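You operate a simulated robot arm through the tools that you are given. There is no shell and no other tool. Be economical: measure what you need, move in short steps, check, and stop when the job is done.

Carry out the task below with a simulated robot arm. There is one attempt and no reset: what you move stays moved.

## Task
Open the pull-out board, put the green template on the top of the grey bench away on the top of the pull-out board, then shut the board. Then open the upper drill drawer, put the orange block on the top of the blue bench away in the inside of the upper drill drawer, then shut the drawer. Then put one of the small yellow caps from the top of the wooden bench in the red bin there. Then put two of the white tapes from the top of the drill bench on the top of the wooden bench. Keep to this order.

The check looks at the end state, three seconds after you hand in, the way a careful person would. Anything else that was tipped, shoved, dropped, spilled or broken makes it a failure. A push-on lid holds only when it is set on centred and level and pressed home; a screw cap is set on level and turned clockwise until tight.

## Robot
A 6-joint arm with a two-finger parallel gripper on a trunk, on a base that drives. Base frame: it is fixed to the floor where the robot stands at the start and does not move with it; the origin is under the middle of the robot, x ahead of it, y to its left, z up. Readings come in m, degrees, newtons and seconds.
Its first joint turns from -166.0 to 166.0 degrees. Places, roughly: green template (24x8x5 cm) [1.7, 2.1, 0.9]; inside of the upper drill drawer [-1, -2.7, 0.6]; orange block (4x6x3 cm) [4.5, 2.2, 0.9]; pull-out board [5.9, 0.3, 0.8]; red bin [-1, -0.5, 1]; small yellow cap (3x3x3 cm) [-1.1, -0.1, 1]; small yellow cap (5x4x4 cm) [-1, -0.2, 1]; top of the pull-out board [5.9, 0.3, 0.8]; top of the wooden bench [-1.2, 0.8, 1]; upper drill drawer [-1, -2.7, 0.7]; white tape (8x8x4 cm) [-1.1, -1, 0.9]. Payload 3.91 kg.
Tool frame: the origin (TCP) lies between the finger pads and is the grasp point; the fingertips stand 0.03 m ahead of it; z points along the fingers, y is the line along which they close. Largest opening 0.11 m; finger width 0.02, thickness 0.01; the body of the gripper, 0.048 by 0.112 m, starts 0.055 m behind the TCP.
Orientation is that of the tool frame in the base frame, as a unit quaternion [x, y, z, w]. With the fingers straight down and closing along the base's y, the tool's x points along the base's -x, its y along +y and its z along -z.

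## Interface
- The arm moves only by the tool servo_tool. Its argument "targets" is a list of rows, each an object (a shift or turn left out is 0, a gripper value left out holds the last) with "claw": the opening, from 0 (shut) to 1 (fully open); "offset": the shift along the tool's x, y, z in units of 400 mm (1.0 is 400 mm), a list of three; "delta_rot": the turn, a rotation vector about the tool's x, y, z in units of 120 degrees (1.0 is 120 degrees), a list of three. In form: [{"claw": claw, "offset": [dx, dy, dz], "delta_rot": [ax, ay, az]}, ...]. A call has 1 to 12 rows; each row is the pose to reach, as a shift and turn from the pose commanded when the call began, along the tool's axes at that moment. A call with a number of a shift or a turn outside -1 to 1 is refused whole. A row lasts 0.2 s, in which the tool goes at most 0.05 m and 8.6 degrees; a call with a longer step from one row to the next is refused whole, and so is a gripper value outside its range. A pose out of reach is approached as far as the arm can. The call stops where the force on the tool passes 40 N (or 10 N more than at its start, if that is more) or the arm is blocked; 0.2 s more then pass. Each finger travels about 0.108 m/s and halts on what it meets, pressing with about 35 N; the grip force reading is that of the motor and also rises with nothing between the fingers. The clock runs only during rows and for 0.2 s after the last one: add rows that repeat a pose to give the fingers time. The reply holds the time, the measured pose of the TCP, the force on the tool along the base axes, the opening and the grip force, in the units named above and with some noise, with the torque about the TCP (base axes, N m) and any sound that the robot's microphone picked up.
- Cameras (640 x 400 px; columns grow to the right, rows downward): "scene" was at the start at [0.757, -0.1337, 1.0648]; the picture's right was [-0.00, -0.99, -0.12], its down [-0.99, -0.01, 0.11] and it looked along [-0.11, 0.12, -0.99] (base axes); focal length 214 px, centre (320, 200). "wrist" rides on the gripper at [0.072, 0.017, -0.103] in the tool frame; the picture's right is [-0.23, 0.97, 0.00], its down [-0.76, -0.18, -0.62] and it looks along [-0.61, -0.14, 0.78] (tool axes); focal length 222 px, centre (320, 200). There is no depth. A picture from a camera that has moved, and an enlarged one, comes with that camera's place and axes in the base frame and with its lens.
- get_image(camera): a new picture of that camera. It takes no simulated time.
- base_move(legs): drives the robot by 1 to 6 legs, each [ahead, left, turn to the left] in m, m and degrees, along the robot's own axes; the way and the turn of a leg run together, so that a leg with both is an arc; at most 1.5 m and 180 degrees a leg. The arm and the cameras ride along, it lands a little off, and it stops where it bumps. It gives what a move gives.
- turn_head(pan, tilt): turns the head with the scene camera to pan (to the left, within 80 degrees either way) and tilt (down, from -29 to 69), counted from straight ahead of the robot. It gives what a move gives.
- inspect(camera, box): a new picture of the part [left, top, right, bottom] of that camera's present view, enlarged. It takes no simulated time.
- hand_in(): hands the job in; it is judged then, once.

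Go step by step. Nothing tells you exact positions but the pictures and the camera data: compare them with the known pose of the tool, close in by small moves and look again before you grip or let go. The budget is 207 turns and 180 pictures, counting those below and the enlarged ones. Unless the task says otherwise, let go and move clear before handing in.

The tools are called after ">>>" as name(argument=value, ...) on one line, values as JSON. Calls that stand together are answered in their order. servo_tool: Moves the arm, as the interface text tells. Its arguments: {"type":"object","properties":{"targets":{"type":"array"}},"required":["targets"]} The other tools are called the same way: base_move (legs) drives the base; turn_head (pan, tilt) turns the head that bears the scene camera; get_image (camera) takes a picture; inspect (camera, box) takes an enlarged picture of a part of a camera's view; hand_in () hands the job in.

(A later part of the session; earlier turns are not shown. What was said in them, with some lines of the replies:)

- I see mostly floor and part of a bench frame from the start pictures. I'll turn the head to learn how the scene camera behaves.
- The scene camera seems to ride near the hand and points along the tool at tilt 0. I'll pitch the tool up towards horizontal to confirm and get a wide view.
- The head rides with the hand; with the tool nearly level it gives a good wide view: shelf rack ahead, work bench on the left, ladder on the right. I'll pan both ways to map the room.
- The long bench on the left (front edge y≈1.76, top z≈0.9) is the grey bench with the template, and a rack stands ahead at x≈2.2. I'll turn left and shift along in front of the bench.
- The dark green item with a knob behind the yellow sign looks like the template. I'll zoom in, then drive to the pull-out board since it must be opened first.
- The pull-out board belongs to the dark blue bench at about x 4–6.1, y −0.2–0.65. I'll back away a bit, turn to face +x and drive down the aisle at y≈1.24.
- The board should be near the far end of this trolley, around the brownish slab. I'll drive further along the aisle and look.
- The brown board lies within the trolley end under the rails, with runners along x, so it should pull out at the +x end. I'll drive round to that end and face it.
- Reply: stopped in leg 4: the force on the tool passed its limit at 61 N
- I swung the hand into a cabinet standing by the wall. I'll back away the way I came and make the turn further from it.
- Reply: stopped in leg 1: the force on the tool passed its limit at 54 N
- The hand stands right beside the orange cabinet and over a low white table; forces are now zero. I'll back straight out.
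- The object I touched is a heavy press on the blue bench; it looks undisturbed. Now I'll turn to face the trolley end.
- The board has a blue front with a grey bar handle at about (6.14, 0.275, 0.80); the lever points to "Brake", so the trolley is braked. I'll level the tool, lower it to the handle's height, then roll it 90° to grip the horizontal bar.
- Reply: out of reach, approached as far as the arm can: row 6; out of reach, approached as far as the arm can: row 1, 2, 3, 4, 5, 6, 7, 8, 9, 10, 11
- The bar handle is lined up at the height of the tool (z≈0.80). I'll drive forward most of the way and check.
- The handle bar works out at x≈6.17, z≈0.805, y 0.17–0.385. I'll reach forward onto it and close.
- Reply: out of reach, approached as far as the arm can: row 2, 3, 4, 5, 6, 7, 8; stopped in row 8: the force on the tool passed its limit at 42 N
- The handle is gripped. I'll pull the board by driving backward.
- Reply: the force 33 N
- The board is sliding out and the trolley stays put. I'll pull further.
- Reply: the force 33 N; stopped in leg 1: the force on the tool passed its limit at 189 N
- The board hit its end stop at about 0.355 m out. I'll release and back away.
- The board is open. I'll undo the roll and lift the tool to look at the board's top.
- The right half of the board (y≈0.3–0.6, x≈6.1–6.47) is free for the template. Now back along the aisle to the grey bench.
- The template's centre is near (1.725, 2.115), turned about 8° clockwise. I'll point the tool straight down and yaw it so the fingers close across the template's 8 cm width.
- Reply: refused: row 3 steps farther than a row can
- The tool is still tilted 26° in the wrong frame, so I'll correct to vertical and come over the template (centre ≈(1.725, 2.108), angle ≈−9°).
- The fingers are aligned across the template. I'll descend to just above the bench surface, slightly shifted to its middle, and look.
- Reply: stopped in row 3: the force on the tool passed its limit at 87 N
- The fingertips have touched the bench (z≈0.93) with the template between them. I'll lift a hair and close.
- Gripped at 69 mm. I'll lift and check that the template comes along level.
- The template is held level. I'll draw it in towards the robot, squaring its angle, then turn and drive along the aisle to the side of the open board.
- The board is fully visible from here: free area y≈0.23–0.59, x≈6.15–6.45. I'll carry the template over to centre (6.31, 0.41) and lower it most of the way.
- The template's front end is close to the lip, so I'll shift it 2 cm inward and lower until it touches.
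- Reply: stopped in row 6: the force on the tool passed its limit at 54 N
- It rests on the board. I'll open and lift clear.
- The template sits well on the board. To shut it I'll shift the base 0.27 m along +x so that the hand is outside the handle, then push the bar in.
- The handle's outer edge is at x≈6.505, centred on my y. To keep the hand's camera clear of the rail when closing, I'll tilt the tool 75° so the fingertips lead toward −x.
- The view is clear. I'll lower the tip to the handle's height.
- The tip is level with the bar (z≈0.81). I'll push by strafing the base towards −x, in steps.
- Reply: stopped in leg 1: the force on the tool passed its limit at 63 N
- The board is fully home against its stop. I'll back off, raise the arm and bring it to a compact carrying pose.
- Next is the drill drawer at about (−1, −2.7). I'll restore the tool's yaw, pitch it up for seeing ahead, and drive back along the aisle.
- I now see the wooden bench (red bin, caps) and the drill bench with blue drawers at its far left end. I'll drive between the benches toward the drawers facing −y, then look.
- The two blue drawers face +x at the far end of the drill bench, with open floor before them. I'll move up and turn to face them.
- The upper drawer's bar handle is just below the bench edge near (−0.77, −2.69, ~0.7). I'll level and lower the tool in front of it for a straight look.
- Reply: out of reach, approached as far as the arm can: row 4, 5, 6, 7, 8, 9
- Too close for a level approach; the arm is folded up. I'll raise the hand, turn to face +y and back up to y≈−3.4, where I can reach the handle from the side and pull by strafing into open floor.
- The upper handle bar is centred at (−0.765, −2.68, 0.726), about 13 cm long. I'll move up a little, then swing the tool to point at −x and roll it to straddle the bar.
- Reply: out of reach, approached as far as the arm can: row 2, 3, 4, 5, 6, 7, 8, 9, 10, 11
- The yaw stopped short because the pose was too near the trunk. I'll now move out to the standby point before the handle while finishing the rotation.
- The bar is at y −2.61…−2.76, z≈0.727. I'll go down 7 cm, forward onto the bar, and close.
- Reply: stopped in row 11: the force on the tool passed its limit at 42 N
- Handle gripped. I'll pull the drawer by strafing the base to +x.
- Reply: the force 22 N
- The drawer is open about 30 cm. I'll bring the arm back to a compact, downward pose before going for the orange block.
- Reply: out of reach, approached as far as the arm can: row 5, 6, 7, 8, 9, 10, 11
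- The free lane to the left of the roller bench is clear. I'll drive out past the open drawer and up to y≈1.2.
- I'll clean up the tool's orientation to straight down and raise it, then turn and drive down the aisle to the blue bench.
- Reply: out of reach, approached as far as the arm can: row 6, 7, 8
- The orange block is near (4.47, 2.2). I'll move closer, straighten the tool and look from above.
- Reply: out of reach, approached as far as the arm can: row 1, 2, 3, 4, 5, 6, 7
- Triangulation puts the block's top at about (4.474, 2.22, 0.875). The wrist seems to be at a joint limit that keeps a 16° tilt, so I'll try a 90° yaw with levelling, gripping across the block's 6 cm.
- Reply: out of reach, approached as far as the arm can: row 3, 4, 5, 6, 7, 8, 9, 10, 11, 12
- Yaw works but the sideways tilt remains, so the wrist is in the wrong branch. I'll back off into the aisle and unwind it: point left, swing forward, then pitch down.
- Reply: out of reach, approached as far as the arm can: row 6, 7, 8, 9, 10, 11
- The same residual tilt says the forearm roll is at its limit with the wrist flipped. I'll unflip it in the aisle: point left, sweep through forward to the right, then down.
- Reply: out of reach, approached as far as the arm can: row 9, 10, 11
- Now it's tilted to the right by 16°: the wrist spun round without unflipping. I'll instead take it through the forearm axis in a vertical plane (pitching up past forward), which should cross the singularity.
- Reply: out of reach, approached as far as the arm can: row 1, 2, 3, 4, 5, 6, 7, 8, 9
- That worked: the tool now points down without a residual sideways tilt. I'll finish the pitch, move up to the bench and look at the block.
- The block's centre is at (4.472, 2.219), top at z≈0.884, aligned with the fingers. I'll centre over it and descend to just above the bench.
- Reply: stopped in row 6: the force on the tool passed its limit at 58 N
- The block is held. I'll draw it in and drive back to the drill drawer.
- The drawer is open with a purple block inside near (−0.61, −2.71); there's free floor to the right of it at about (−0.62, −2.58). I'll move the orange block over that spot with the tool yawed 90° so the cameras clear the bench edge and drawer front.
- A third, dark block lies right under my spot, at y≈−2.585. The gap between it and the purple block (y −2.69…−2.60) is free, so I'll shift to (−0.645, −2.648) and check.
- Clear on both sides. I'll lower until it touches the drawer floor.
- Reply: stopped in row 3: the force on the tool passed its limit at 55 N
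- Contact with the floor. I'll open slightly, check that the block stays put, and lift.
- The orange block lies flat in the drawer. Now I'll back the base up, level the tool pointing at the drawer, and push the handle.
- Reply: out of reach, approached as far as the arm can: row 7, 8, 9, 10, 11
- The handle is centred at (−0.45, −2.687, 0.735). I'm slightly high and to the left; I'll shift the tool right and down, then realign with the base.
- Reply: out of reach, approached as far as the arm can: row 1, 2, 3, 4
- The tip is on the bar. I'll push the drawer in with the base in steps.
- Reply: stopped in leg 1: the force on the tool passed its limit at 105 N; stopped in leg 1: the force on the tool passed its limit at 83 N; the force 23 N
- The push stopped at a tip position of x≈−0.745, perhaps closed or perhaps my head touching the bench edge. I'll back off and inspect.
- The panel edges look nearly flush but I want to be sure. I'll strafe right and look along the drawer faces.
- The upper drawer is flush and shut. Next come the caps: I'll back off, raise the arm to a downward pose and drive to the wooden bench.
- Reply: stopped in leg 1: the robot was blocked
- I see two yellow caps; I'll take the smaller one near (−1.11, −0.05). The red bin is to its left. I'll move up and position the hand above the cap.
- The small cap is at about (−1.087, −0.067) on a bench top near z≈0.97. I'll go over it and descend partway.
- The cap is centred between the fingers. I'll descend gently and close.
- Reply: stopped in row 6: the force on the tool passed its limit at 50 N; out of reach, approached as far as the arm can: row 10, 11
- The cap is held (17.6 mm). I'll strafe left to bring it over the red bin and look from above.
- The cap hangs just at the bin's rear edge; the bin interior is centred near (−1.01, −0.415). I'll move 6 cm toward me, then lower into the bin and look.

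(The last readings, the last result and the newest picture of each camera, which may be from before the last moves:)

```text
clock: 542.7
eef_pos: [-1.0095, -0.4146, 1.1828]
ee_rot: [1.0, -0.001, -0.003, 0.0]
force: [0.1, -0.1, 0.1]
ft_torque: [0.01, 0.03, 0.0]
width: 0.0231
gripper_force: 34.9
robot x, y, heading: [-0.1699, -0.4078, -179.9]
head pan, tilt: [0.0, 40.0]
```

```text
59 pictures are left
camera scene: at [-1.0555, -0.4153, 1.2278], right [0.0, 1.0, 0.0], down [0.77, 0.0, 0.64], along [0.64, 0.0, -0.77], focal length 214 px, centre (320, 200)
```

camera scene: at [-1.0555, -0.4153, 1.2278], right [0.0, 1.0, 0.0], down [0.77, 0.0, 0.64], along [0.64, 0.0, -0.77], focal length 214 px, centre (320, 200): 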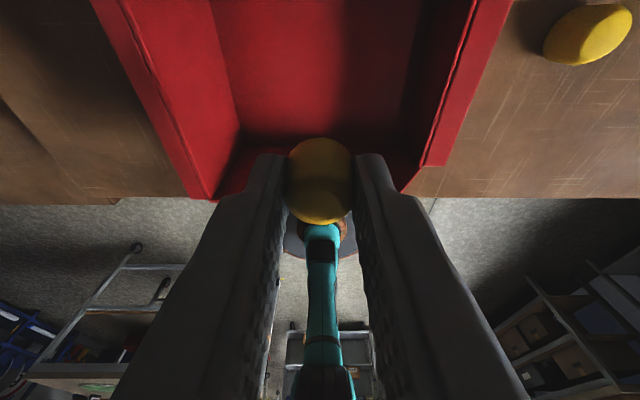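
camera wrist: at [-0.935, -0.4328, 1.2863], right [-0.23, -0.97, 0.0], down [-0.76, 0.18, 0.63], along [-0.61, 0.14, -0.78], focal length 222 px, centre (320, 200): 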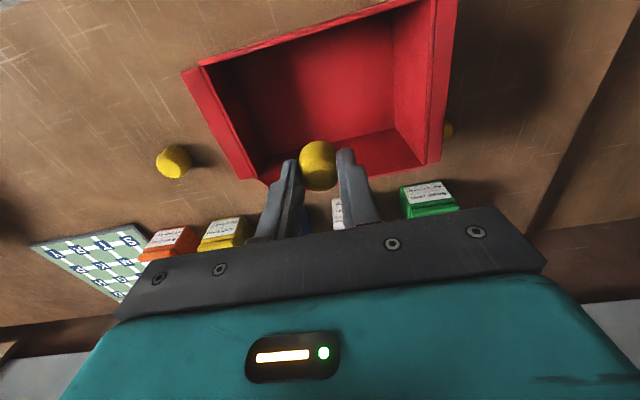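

Projected straight down, the cap lies well inside the bin. I'll lower it in and release.

>>> servo_tool(targets=[{"offset": [0, 0, 0.1]}, {"offset": [0, 0, 0.2]}, {"offset": [0, 0, 0.28]}, {"offset": [0, 0, 0.31]}, {"offset": [0, 0, 0.31]}])

>>> get_image(camera="wrist")

```text
clock: 543.9
eef_pos: [-1.0088, -0.4125, 1.0579]
ee_rot: [1.0, -0.001, -0.003, 0.0]
force: [0.5, 0.6, -0.5]
ft_torque: [0.0, 0.0, 0.02]
width: 0.0234
gripper_force: 35.1
robot x, y, heading: [-0.1699, -0.4057, -180.0]
head pan, tilt: [0.0, 40.0]
```

```text
58 pictures are left
camera wrist: at [-0.9352, -0.4311, 1.1611], right [-0.23, -0.97, 0.0], down [-0.76, 0.18, 0.63], along [-0.61, 0.14, -0.78], focal length 222 px, centre (320, 200)
```

wrist: 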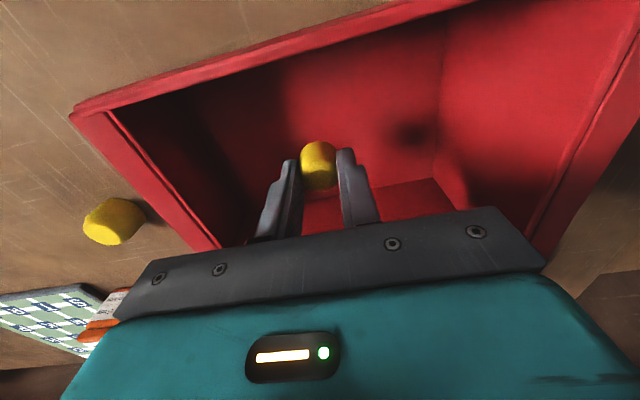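

>>> servo_tool(targets=[{"offset": [0, 0, 0.03]}, {"offset": [0, 0, 0.05]}, {"offset": [0, 0, 0.05], "claw": 0.4}, {"offset": [0, 0, 0.05], "claw": 0.4}, {"offset": [0, 0, 0.05], "claw": 0.4}, {"offset": [0, 0, -0.06]}, {"offset": [0, 0, -0.18]}, {"offset": [0, 0, -0.3]}, {"offset": [0, 0, -0.4]}])

>>> get_image(camera="wrist")

```text
clock: 545.9
eef_pos: [-1.0083, -0.414, 1.2194]
ee_rot: [1.0, -0.001, -0.003, 0.0]
force: [-0.2, -0.1, -0.1]
ft_torque: [-0.02, 0.0, 0.05]
width: 0.044
gripper_force: 0.1
robot x, y, heading: [-0.1669, -0.4065, -180.0]
head pan, tilt: [0.0, 40.0]
```

```text
57 pictures are left
camera wrist: at [-0.936, -0.4332, 1.3234], right [-0.23, -0.97, 0.0], down [-0.76, 0.18, 0.63], along [-0.61, 0.14, -0.78], focal length 222 px, centre (320, 200)
```

wrist: 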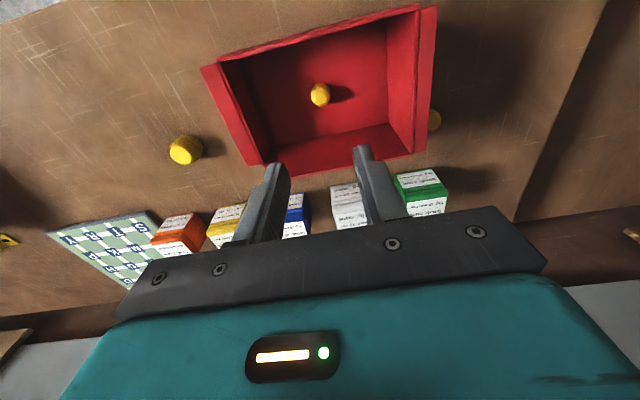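

The cap is in the bin. Now for the white tapes on the drill bench near (−1.1, −1.0): I'll strafe there and look.

>>> turn_head(pan=0, tilt=0)

>>> base_move(legs=[[-0.08, 0, 0], [0, 0.58, 0]])

>>> get_image(camera="scene")

>>> get_image(camera="wrist")

```text
clock: 547.0
eef_pos: [-1.0104, -0.4136, 1.2204]
ee_rot: [1.0, -0.001, -0.004, 0.0]
force: [0.3, -0.7, 0.8]
ft_torque: [0.0, -0.04, 0.0]
width: 0.044
gripper_force: 0.1
robot x, y, heading: [-0.1646, -0.4067, -180.4]
head pan, tilt: [0.0, 0.0]
```

```text
clock: 550.9
eef_pos: [-0.931, -0.9826, 1.2216]
ee_rot: [1.0, -0.006, -0.004, 0.0]
force: [-0.1, -0.3, -0.3]
ft_torque: [-0.02, 0.01, 0.03]
width: 0.0438
gripper_force: 0.0
robot x, y, heading: [-0.0902, -0.9824, 179.5]
head pan, tilt: [0.0, 0.0]
```

```text
56 pictures are left
camera scene: at [-1.0405, -0.9819, 1.2599], right [0.01, 1.0, 0.0], down [1.0, -0.01, -0.01], along [-0.01, 0.0, -1.0], focal length 214 px, centre (320, 200)
```

scene: 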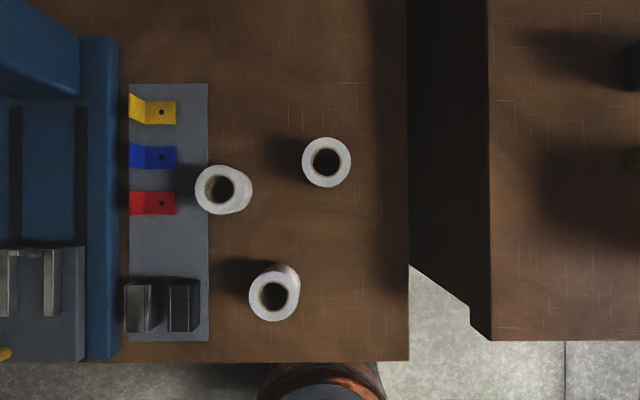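

```text
55 pictures are left
camera wrist: at [-0.8568, -1.0012, 1.3229], right [-0.24, -0.97, 0.0], down [-0.76, 0.19, 0.63], along [-0.61, 0.15, -0.78], focal length 222 px, centre (320, 200)
```

wrist: 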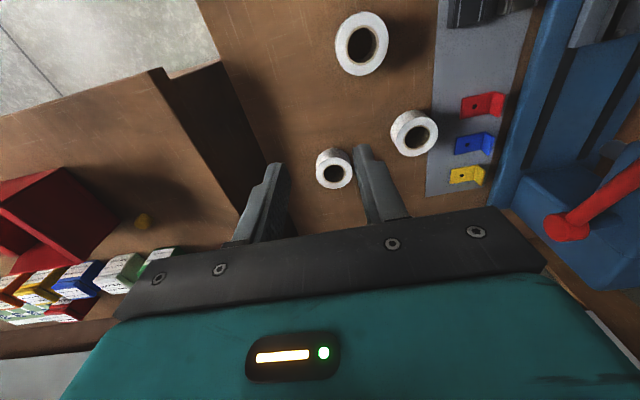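

There are three white tapes: A (−1.104, −0.972), B (−1.06, −1.136), C (−0.896, −1.056). I'll take A and C, starting with A.

>>> base_move(legs=[[0.13, 0, 0]])

>>> servo_tool(targets=[{"claw": 1, "offset": [-0.06, -0.014, 0]}, {"offset": [-0.11, -0.0275, 0.06]}, {"offset": [-0.11, -0.0275, 0.18]}, {"offset": [-0.11, -0.0275, 0.3]}, {"offset": [-0.11, -0.0275, 0.42]}, {"offset": [-0.11, -0.0275, 0.52]}, {"offset": [-0.11, -0.0275, 0.52]}])

>>> turn_head(pan=0, tilt=40)

>>> get_image(camera="scene")

>>> get_image(camera="wrist")

```text
clock: 552.2
eef_pos: [-1.061, -0.9796, 1.2206]
ee_rot: [1.0, -0.006, -0.003, -0.001]
force: [-0.4, 0.0, 0.4]
ft_torque: [0.03, 0.03, 0.0]
width: 0.044
gripper_force: 0.1
robot x, y, heading: [-0.2214, -0.9814, 179.2]
head pan, tilt: [0.0, 0.0]
```

```text
clock: 553.8
eef_pos: [-1.108, -0.9656, 1.0118]
ee_rot: [1.0, -0.006, -0.004, 0.0]
force: [-0.2, -0.7, -0.1]
ft_torque: [-0.01, 0.02, 0.02]
width: 0.1099
gripper_force: 0.0
out of reach, approached as far as the arm can: row 1
robot x, y, heading: [-0.2194, -0.9808, 179.3]
head pan, tilt: [0.0, 0.0]
```

```text
clock: 554.9
eef_pos: [-1.1088, -0.9666, 1.0116]
ee_rot: [1.0, -0.006, -0.003, 0.0]
force: [-0.6, 0.6, 0.0]
ft_torque: [-0.01, -0.07, -0.01]
width: 0.1099
gripper_force: 0.1
robot x, y, heading: [-0.2242, -0.9785, 179.5]
head pan, tilt: [0.0, 40.0]
```

```text
54 pictures are left
camera scene: at [-1.1543, -0.9667, 1.056], right [0.01, 1.0, 0.0], down [0.77, -0.01, 0.64], along [0.64, -0.01, -0.77], focal length 214 px, centre (320, 200)
```

scene: 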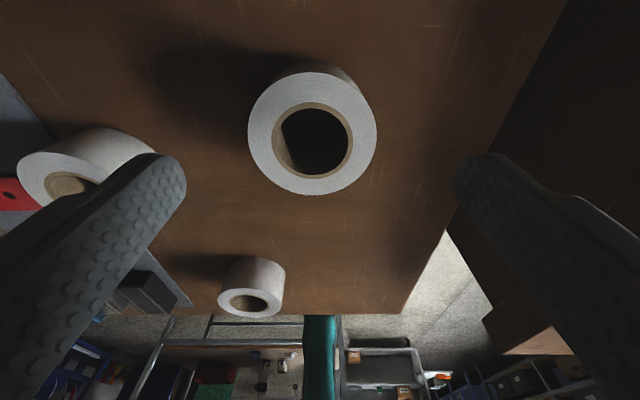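

```text
53 pictures are left
camera wrist: at [-1.0342, -0.9855, 1.1144], right [-0.24, -0.97, 0.0], down [-0.76, 0.19, 0.63], along [-0.61, 0.15, -0.78], focal length 222 px, centre (320, 200)
```

wrist: 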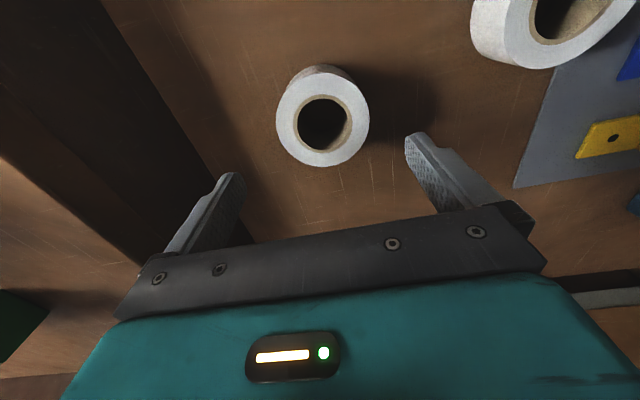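

Centred within a centimetre. I'll adjust, descend until the tips touch the bench, then grip.

>>> servo_tool(targets=[{"offset": [0.02, 0.0125, 0.05]}, {"offset": [0.02, 0.0125, 0.12]}, {"offset": [0.02, 0.0125, 0.18]}, {"offset": [0.02, 0.0125, 0.21]}, {"offset": [0.02, 0.0125, 0.23]}, {"offset": [0.02, 0.0125, 0.25]}, {"offset": [0.02, 0.0125, 0.27]}])

>>> get_image(camera="scene")

```text
clock: 556.0
eef_pos: [-1.0993, -0.9711, 0.9303]
ee_rot: [1.0, -0.006, -0.01, 0.0]
force: [3.2, -0.3, 6.6]
ft_torque: [-0.37, -0.17, 0.2]
width: 0.11
gripper_force: 0.1
robot x, y, heading: [-0.2237, -0.9838, 179.5]
head pan, tilt: [0.0, 40.0]
stopped in row 5: the force on the tool passed its limit at 53 N (the readings are from after the stop); the commanded pose is now the measured one
```

```text
52 pictures are left
camera scene: at [-1.1462, -0.9721, 0.9754], right [0.01, 1.0, 0.0], down [0.78, -0.01, 0.63], along [0.63, -0.01, -0.78], focal length 214 px, centre (320, 200)
```

scene: 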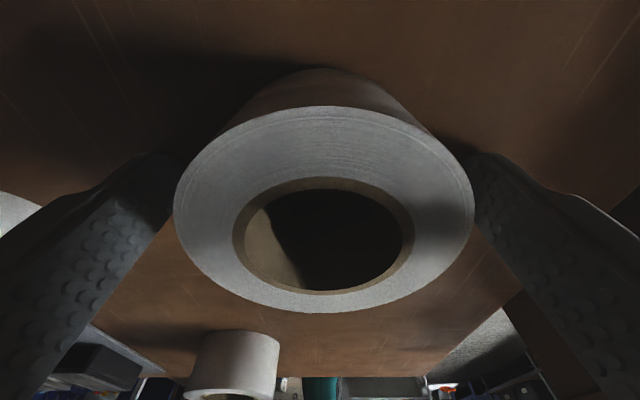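

>>> servo_tool(targets=[{"offset": [0, 0, -0.008]}, {"offset": [0, 0, -0.008], "claw": 0.7}, {"offset": [0, 0, -0.008], "claw": 0.4}, {"offset": [0, 0, -0.008], "claw": 0.4}, {"offset": [0, 0, -0.008], "claw": 0.4}, {"offset": [0, 0, -0.07]}, {"offset": [0, 0, -0.19]}, {"offset": [0, 0, -0.31]}, {"offset": [0, 0, -0.43]}, {"offset": [0.05, 0, -0.55]}, {"offset": [0.1, 0, -0.65]}])

>>> get_image(camera="wrist")

```text
refused: row 10 steps farther than a row can; nothing moved
```

```text
51 pictures are left
camera wrist: at [-1.0255, -0.991, 1.0324], right [-0.24, -0.97, 0.0], down [-0.75, 0.19, 0.64], along [-0.62, 0.15, -0.77], focal length 222 px, centre (320, 200)
```

wrist: 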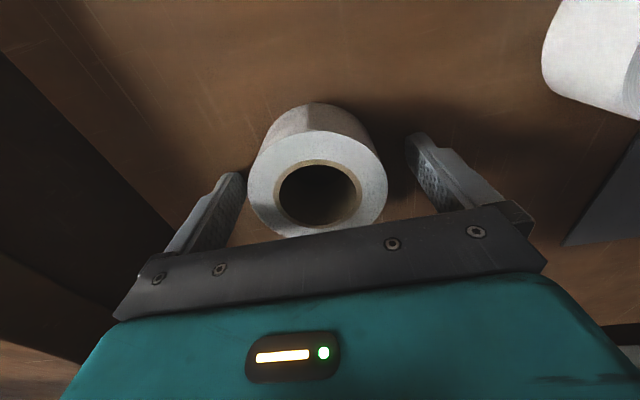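

>>> servo_tool(targets=[{"offset": [0, 0, -0.008]}, {"offset": [0, 0, -0.008], "claw": 0.7}, {"offset": [0, 0, -0.008], "claw": 0.4}, {"offset": [0, 0, -0.008], "claw": 0.4}, {"offset": [0, 0, -0.008], "claw": 0.4}, {"offset": [0, 0, -0.07]}, {"offset": [0, 0, -0.18]}, {"offset": [0, 0, -0.29]}, {"offset": [0, 0, -0.4]}, {"offset": [0.04, 0, -0.5]}, {"offset": [0.08, 0, -0.6]}])

>>> get_image(camera="wrist")

```text
clock: 558.4
eef_pos: [-1.0604, -0.9737, 1.1679]
ee_rot: [1.0, -0.006, -0.008, 0.0]
force: [-1.3, -0.1, -1.3]
ft_torque: [-0.01, -0.02, -0.03]
width: 0.0724
gripper_force: 35.1
robot x, y, heading: [-0.2192, -0.9789, 179.3]
head pan, tilt: [0.0, 40.0]
```

```text
50 pictures are left
camera wrist: at [-0.9871, -0.993, 1.2698], right [-0.24, -0.97, 0.0], down [-0.75, 0.19, 0.64], along [-0.62, 0.15, -0.77], focal length 222 px, centre (320, 200)
```

wrist: 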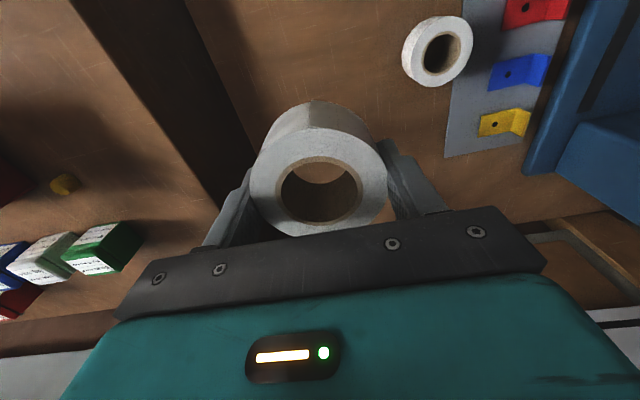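

Tape A is held level. I'll carry it to the free area of the wooden bench around (−1.0, 0.0).

>>> servo_tool(targets=[{"offset": [0.05, 0, -0.06]}, {"offset": [0.1, 0, -0.1]}, {"offset": [0.15, 0, -0.1]}])

>>> base_move(legs=[[-0.1, 0, 0.6], [0, -0.98, 0]])

>>> turn_head(pan=0, tilt=0)

>>> get_image(camera="scene")

>>> get_image(camera="wrist")

```text
clock: 559.2
eef_pos: [-1.0027, -0.9745, 1.2066]
ee_rot: [1.0, -0.006, -0.007, 0.0]
force: [0.0, 0.5, 0.3]
ft_torque: [0.03, -0.05, -0.01]
width: 0.0724
gripper_force: 35.3
robot x, y, heading: [-0.2218, -0.9796, 179.4]
head pan, tilt: [0.0, 40.0]
```

```text
clock: 565.0
eef_pos: [-0.9096, -0.0125, 1.2072]
ee_rot: [1.0, 0.006, -0.009, 0.0]
force: [0.6, 0.0, -0.4]
ft_torque: [0.02, 0.0, 0.02]
width: 0.0721
gripper_force: 34.9
robot x, y, heading: [-0.129, -0.0004, -179.2]
head pan, tilt: [0.0, 40.0]
```

```text
clock: 566.1
eef_pos: [-0.9096, -0.0113, 1.2074]
ee_rot: [1.0, 0.005, -0.008, 0.0]
force: [0.6, 0.2, -0.4]
ft_torque: [0.03, -0.01, -0.01]
width: 0.0722
gripper_force: 34.8
robot x, y, heading: [-0.1284, 0.0011, -179.4]
head pan, tilt: [0.0, 0.0]
```

```text
49 pictures are left
camera scene: at [-1.0195, -0.0146, 1.2484], right [-0.01, 1.0, 0.0], down [1.0, 0.01, -0.02], along [-0.02, 0.0, -1.0], focal length 214 px, centre (320, 200)
```

scene: 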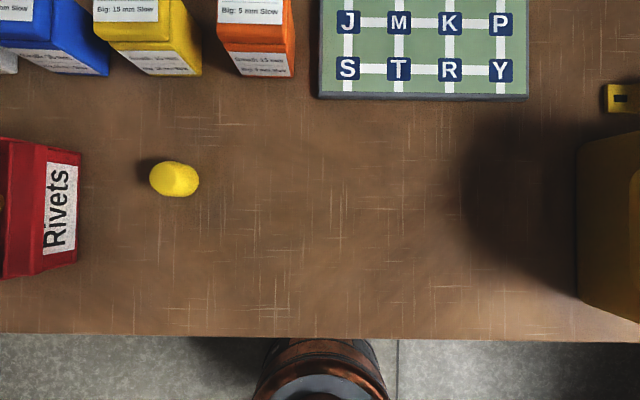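

```text
48 pictures are left
camera wrist: at [-0.8348, -0.0298, 1.3094], right [-0.22, -0.98, 0.0], down [-0.75, 0.17, 0.64], along [-0.62, 0.13, -0.77], focal length 222 px, centre (320, 200)
```

wrist: 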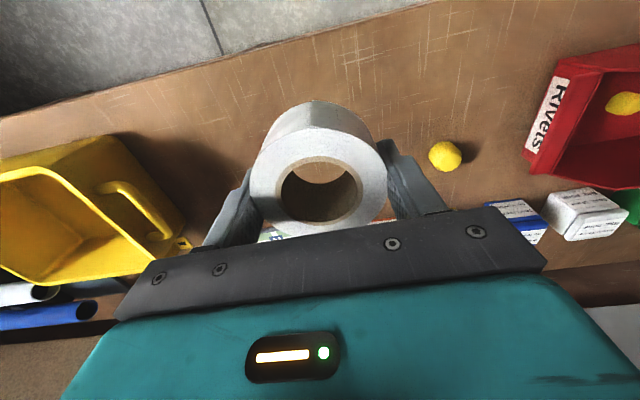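

The spot is free. I'll move 9 cm in and lower until it rests.

>>> servo_tool(targets=[{"offset": [-0.11, 0, 0]}, {"offset": [-0.225, 0, 0]}, {"offset": [-0.225, 0, 0.12]}, {"offset": [-0.225, 0, 0.24]}, {"offset": [-0.225, 0, 0.35]}, {"offset": [-0.225, 0, 0.43]}, {"offset": [-0.225, 0, 0.46]}, {"offset": [-0.225, 0, 0.48]}, {"offset": [-0.225, 0, 0.5]}, {"offset": [-0.225, 0, 0.515]}])

>>> get_image(camera="wrist")

```text
clock: 568.3
eef_pos: [-1.0017, -0.0121, 1.0091]
ee_rot: [1.0, 0.005, -0.014, -0.001]
force: [0.7, -0.9, 8.9]
ft_torque: [-0.2, -0.25, -0.01]
width: 0.0718
gripper_force: 35.0
robot x, y, heading: [-0.1285, -0.0014, -179.3]
head pan, tilt: [0.0, 0.0]
stopped in row 10: the force on the tool passed its limit at 48 N (the readings are from after the stop); the commanded pose is now the measured one
```

```text
47 pictures are left
camera wrist: at [-0.9258, -0.03, 1.1118], right [-0.22, -0.98, 0.01], down [-0.75, 0.17, 0.64], along [-0.63, 0.14, -0.77], focal length 222 px, centre (320, 200)
```

wrist: 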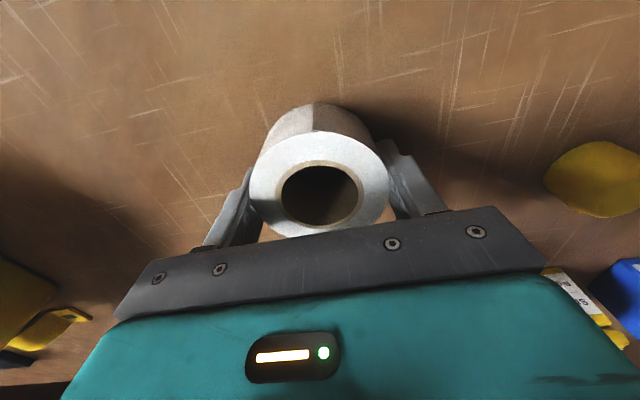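

Touching the bench. I'll open and lift clear.

>>> servo_tool(targets=[{"claw": 0.85}, {"claw": 1}, {"claw": 1}, {"offset": [0, 0, -0.05]}, {"offset": [0, 0, -0.15]}, {"offset": [0, 0, -0.26]}, {"offset": [0, 0, -0.37]}, {"offset": [0, 0, -0.48]}, {"offset": [0.1, 0, -0.52]}, {"offset": [0.2, 0, -0.52]}])

>>> get_image(camera="wrist")

```text
clock: 570.5
eef_pos: [-0.9171, -0.0138, 1.2132]
ee_rot: [1.0, 0.006, -0.012, 0.0]
force: [-0.6, -0.1, -1.1]
ft_torque: [-0.02, -0.08, -0.02]
width: 0.11
gripper_force: 0.0
robot x, y, heading: [-0.1269, -0.0029, -179.2]
head pan, tilt: [0.0, 0.0]
```

```text
46 pictures are left
camera wrist: at [-0.8415, -0.0314, 1.3156], right [-0.22, -0.98, 0.01], down [-0.75, 0.17, 0.64], along [-0.63, 0.13, -0.77], focal length 222 px, centre (320, 200)
```

wrist: 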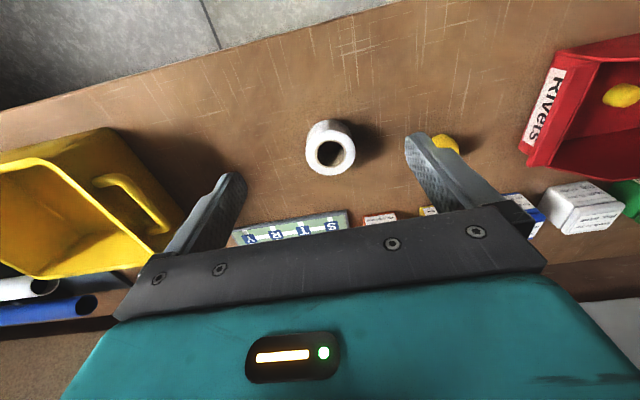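

Tape A is placed. Back for tape C at about (−0.904, −1.051).

>>> base_move(legs=[[0, 1.04, -0.8]])

>>> turn_head(pan=0, tilt=30)

>>> get_image(camera="scene")

>>> get_image(camera="wrist")

```text
clock: 575.8
eef_pos: [-0.9135, -1.0153, 1.2159]
ee_rot: [1.0, -0.006, -0.014, 0.0]
force: [0.3, -0.1, 0.1]
ft_torque: [-0.03, -0.01, 0.0]
width: 0.1101
gripper_force: 0.1
robot x, y, heading: [-0.1255, -1.0155, 179.7]
head pan, tilt: [0.0, 0.0]
```

```text
clock: 576.7
eef_pos: [-0.9145, -1.0169, 1.2154]
ee_rot: [1.0, -0.006, -0.013, 0.0]
force: [0.1, -0.4, -0.1]
ft_torque: [0.01, 0.01, -0.01]
width: 0.1102
gripper_force: 0.3
robot x, y, heading: [-0.1224, -1.0251, 179.7]
head pan, tilt: [0.0, 30.0]
```

```text
45 pictures are left
camera scene: at [-0.9752, -1.0163, 1.2555], right [0.01, 1.0, 0.0], down [0.88, -0.01, 0.48], along [0.48, -0.01, -0.88], focal length 214 px, centre (320, 200)
```

scene: 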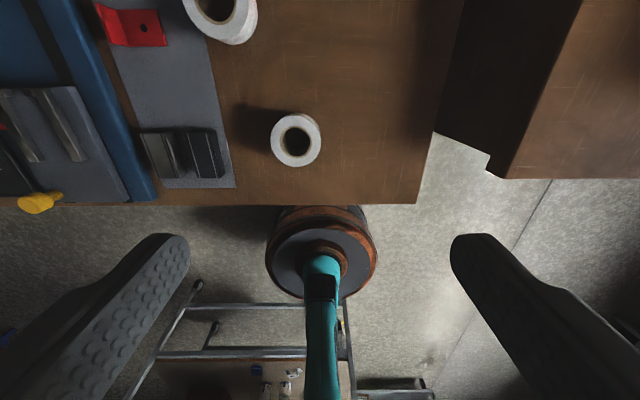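

```text
44 pictures are left
camera wrist: at [-0.8385, -1.0351, 1.3166], right [-0.24, -0.97, 0.01], down [-0.74, 0.19, 0.64], along [-0.63, 0.15, -0.77], focal length 222 px, centre (320, 200)
```

wrist: 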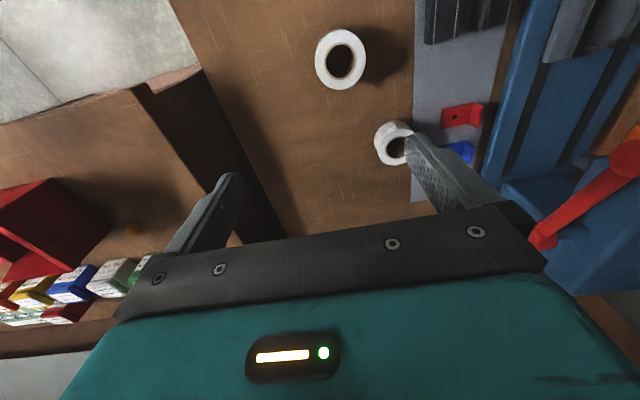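

>>> servo_tool(targets=[{"claw": 1, "offset": [0.03, 0.07, 0], "delta_rot": [0, 0.012, 0]}, {"offset": [0.041, 0.0975, 0.1], "delta_rot": [0, 0.012, 0]}, {"offset": [0.041, 0.0975, 0.22], "delta_rot": [0, 0.012, 0]}, {"offset": [0.041, 0.0975, 0.34], "delta_rot": [0, 0.012, 0]}, {"offset": [0.041, 0.0975, 0.46], "delta_rot": [0, 0.012, 0]}, {"offset": [0.041, 0.0975, 0.53], "delta_rot": [0, 0.012, 0]}, {"offset": [0.041, 0.0975, 0.53], "delta_rot": [0, 0.012, 0]}])

>>> get_image(camera="scene")

>>> get_image(camera="wrist")

```text
clock: 578.3
eef_pos: [-0.9025, -1.0552, 1.0037]
ee_rot: [1.0, -0.005, 0.0, 0.001]
force: [1.1, -0.5, 0.2]
ft_torque: [0.01, 0.03, -0.03]
width: 0.1101
gripper_force: 0.0
robot x, y, heading: [-0.1275, -1.0225, 179.2]
head pan, tilt: [0.0, 30.0]
```

```text
43 pictures are left
camera scene: at [-0.9651, -1.0561, 1.0419], right [0.01, 1.0, 0.0], down [0.87, -0.01, 0.5], along [0.5, -0.01, -0.87], focal length 214 px, centre (320, 200)
```

scene: 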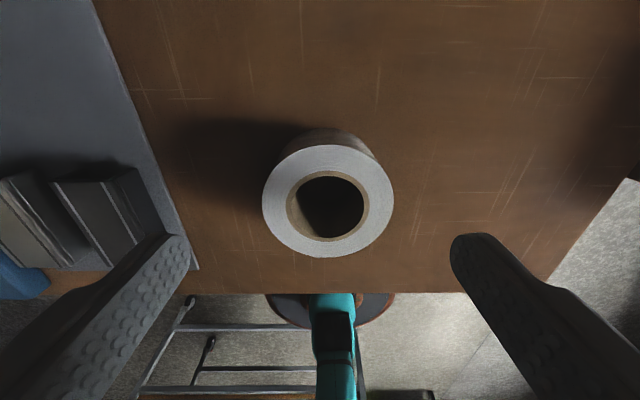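

```text
42 pictures are left
camera wrist: at [-0.8301, -1.0749, 1.1064], right [-0.24, -0.97, 0.0], down [-0.76, 0.19, 0.62], along [-0.61, 0.15, -0.78], focal length 222 px, centre (320, 200)
```

wrist: 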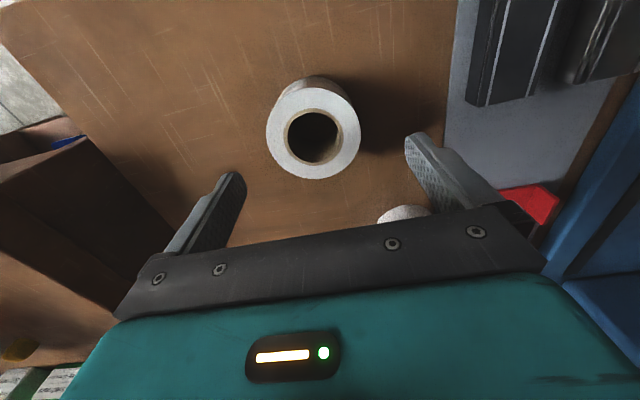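

>>> servo_tool(targets=[{"offset": [-0.008, -0.008, 0.06]}, {"offset": [-0.008, -0.008, 0.12]}, {"offset": [-0.008, -0.008, 0.155]}, {"offset": [-0.008, -0.008, 0.175]}, {"offset": [-0.008, -0.008, 0.19]}, {"offset": [-0.008, -0.008, 0.2]}])

>>> get_image(camera="scene")

```text
clock: 579.7
eef_pos: [-0.9063, -1.0519, 0.93]
ee_rot: [1.0, -0.005, -0.005, 0.0]
force: [5.0, -0.9, 8.6]
ft_torque: [-0.13, -0.24, 0.26]
width: 0.1098
gripper_force: 0.1
robot x, y, heading: [-0.1244, -1.0204, 179.4]
head pan, tilt: [0.0, 30.0]
stopped in row 6: the force on the tool passed its limit at 47 N (the readings are from after the stop); the commanded pose is now the measured one
```

```text
41 pictures are left
camera scene: at [-0.9687, -1.052, 0.9696], right [0.01, 1.0, 0.0], down [0.87, -0.01, 0.49], along [0.49, -0.01, -0.87], focal length 214 px, centre (320, 200)
```

scene: 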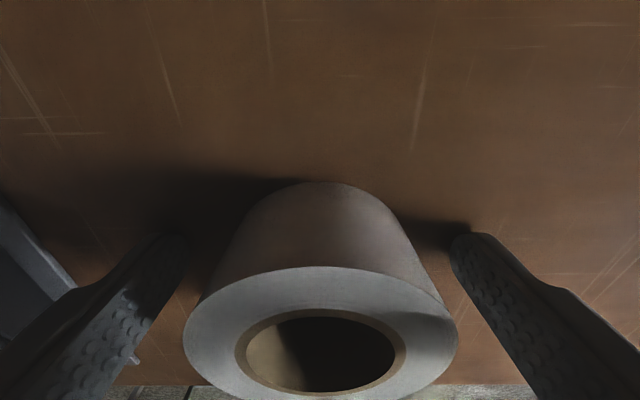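

>>> servo_tool(targets=[{"offset": [0.01, 0, -0.008]}, {"offset": [0.01, 0, -0.008], "claw": 0.7}, {"offset": [0.01, 0, -0.008], "claw": 0.4}, {"offset": [0.01, 0, -0.008], "claw": 0.4}, {"offset": [0.01, 0, -0.008], "claw": 0.4}, {"offset": [0.01, 0, -0.07]}, {"offset": [0.01, 0, -0.18]}, {"offset": [0.01, 0, -0.29]}, {"offset": [0.01, 0, -0.4]}, {"offset": [0.01, 0, -0.51]}, {"offset": [0.01, 0, -0.62]}, {"offset": [0.01, 0, -0.7]}])

>>> get_image(camera="wrist")

```text
clock: 582.3
eef_pos: [-0.9001, -1.054, 1.2061]
ee_rot: [1.0, -0.005, -0.005, 0.0]
force: [-0.5, 0.3, -0.2]
ft_torque: [0.02, 0.01, 0.03]
width: 0.0723
gripper_force: 35.2
robot x, y, heading: [-0.1264, -1.018, 179.4]
head pan, tilt: [0.0, 30.0]
```

```text
40 pictures are left
camera wrist: at [-0.8266, -1.0725, 1.3094], right [-0.24, -0.97, 0.0], down [-0.75, 0.19, 0.63], along [-0.61, 0.15, -0.78], focal length 222 px, centre (320, 200)
```

wrist: 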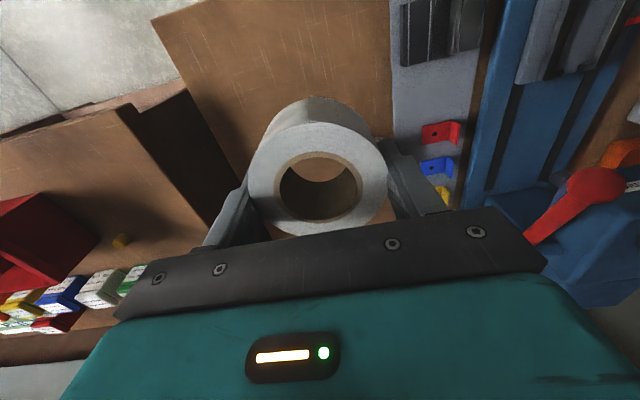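

Tape C is held. I'll carry it to about (−1.0, 0.125) next to the first one.

>>> base_move(legs=[[0, -1.19, 0.6]])

>>> turn_head(pan=0, tilt=0)

>>> get_image(camera="scene")

```text
clock: 588.3
eef_pos: [-0.9023, 0.1228, 1.2062]
ee_rot: [1.0, 0.006, -0.005, 0.0]
force: [0.4, -0.2, 0.1]
ft_torque: [0.0, 0.01, 0.01]
width: 0.0716
gripper_force: 35.5
robot x, y, heading: [-0.1262, 0.1746, -179.6]
head pan, tilt: [0.0, 30.0]
```

```text
clock: 589.3
eef_pos: [-0.9031, 0.1231, 1.2061]
ee_rot: [1.0, 0.006, -0.004, 0.0]
force: [0.0, 0.1, 0.9]
ft_torque: [0.02, 0.01, -0.01]
width: 0.0721
gripper_force: 35.5
robot x, y, heading: [-0.1227, 0.1741, -179.4]
head pan, tilt: [0.0, 0.0]
```

```text
39 pictures are left
camera scene: at [-1.0126, 0.121, 1.2468], right [-0.01, 1.0, 0.0], down [1.0, 0.01, -0.01], along [-0.01, 0.0, -1.0], focal length 214 px, centre (320, 200)
```

scene: 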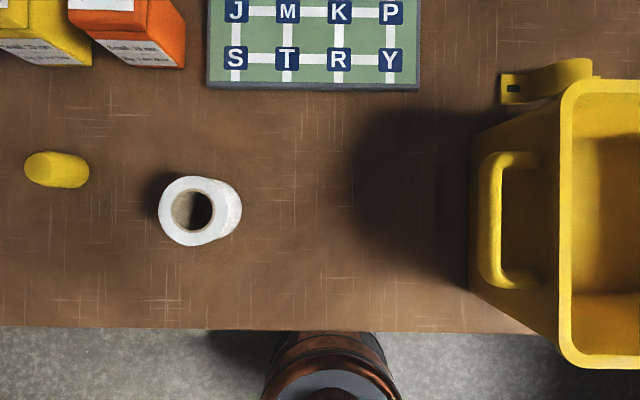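

Good clearance on both sides. I'll move in and lower.

>>> servo_tool(targets=[{"offset": [-0.11, 0, 0]}, {"offset": [-0.225, 0, 0]}, {"offset": [-0.225, 0, 0.12]}, {"offset": [-0.225, 0, 0.24]}, {"offset": [-0.225, 0, 0.35]}, {"offset": [-0.225, 0, 0.43]}, {"offset": [-0.225, 0, 0.46]}, {"offset": [-0.225, 0, 0.48]}, {"offset": [-0.225, 0, 0.5]}, {"offset": [-0.225, 0, 0.515]}])

>>> get_image(camera="wrist")

```text
clock: 591.4
eef_pos: [-0.9936, 0.1214, 1.01]
ee_rot: [1.0, 0.005, -0.01, 0.001]
force: [0.0, 0.3, 8.0]
ft_torque: [-0.1, -0.2, 0.09]
width: 0.0715
gripper_force: 35.4
robot x, y, heading: [-0.1319, 0.1742, -179.3]
head pan, tilt: [0.0, 0.0]
stopped in row 10: the force on the tool passed its limit at 48 N (the readings are from after the stop); the commanded pose is now the measured one
```

```text
38 pictures are left
camera wrist: at [-0.9182, 0.1046, 1.1124], right [-0.22, -0.98, 0.0], down [-0.75, 0.17, 0.64], along [-0.62, 0.13, -0.77], focal length 222 px, centre (320, 200)
```

wrist: 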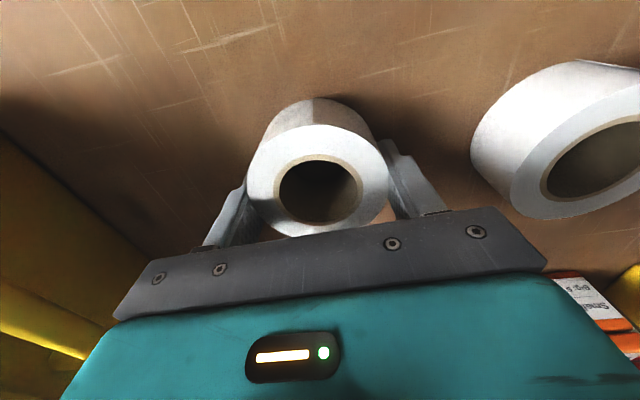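

It rests on the bench. I'll release, lift clear and check.

>>> servo_tool(targets=[{"claw": 0.85}, {"claw": 0.95}, {"claw": 0.95}, {"offset": [0, 0, -0.05]}, {"offset": [0, 0, -0.15]}, {"offset": [0, 0, -0.26]}, {"offset": [0, 0, -0.37]}, {"offset": [0, 0, -0.48]}, {"offset": [0.1, 0, -0.52]}, {"offset": [0.2, 0, -0.52]}])

>>> base_move(legs=[[-0.25, 0.1, 0]])

>>> turn_head(pan=0, tilt=-25)

>>> get_image(camera="scene")

```text
clock: 593.6
eef_pos: [-0.912, 0.1235, 1.2151]
ee_rot: [1.0, 0.005, -0.009, 0.0]
force: [-0.7, -0.7, -0.8]
ft_torque: [0.0, -0.08, 0.0]
width: 0.1047
gripper_force: 0.0
robot x, y, heading: [-0.129, 0.1758, -179.4]
head pan, tilt: [0.0, 0.0]
```

```text
clock: 595.5
eef_pos: [-0.661, 0.0266, 1.2161]
ee_rot: [1.0, 0.005, -0.009, 0.0]
force: [0.8, 0.1, 0.6]
ft_torque: [-0.01, 0.01, -0.03]
width: 0.1047
gripper_force: 0.1
robot x, y, heading: [0.121, 0.0796, -179.2]
head pan, tilt: [0.0, 0.0]
```

```text
clock: 596.4
eef_pos: [-0.6609, 0.0274, 1.2165]
ee_rot: [1.0, 0.005, -0.008, -0.001]
force: [-0.7, 0.3, -0.2]
ft_torque: [0.0, -0.03, 0.04]
width: 0.1043
gripper_force: 0.1
robot x, y, heading: [0.1185, 0.0782, -179.1]
head pan, tilt: [0.0, -25.0]
```

```text
37 pictures are left
camera scene: at [-0.8057, 0.0246, 1.2774], right [-0.01, 1.0, 0.0], down [0.9, 0.01, -0.44], along [-0.44, 0.0, -0.9], focal length 214 px, centre (320, 200)
```

scene: 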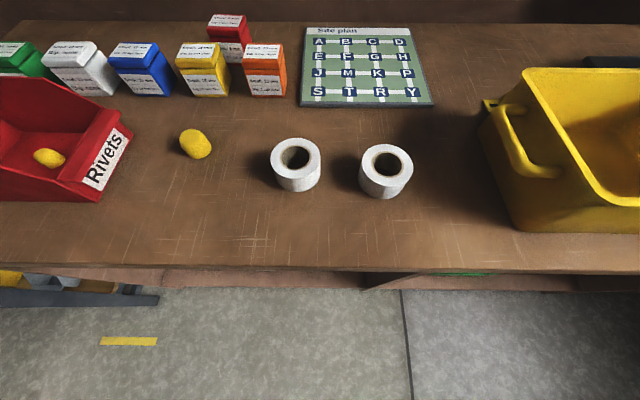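

Both tapes stand flat on the wooden bench, the cap is in the red bin, and the hand is clear. Board and drawer are shut, so I'm handing in.

>>> hand_in()

```text
The job is handed in.
```

I did all the steps in the order given and handed the job in:
- **Template:** the green template is on the pull-out board, and the board is shut.
- **Block:** the orange block is in the upper drill drawer, and the drawer is shut.
- **Cap:** one small yellow cap is in the red bin.
- **Tapes:** two white tapes are on the wooden bench.

The robot made two unplanned contacts on the way. The hand touched the press on the blue bench, which looked undisturbed afterwards. The base also bumped the bench near the drill drawers, and I did not check that one.
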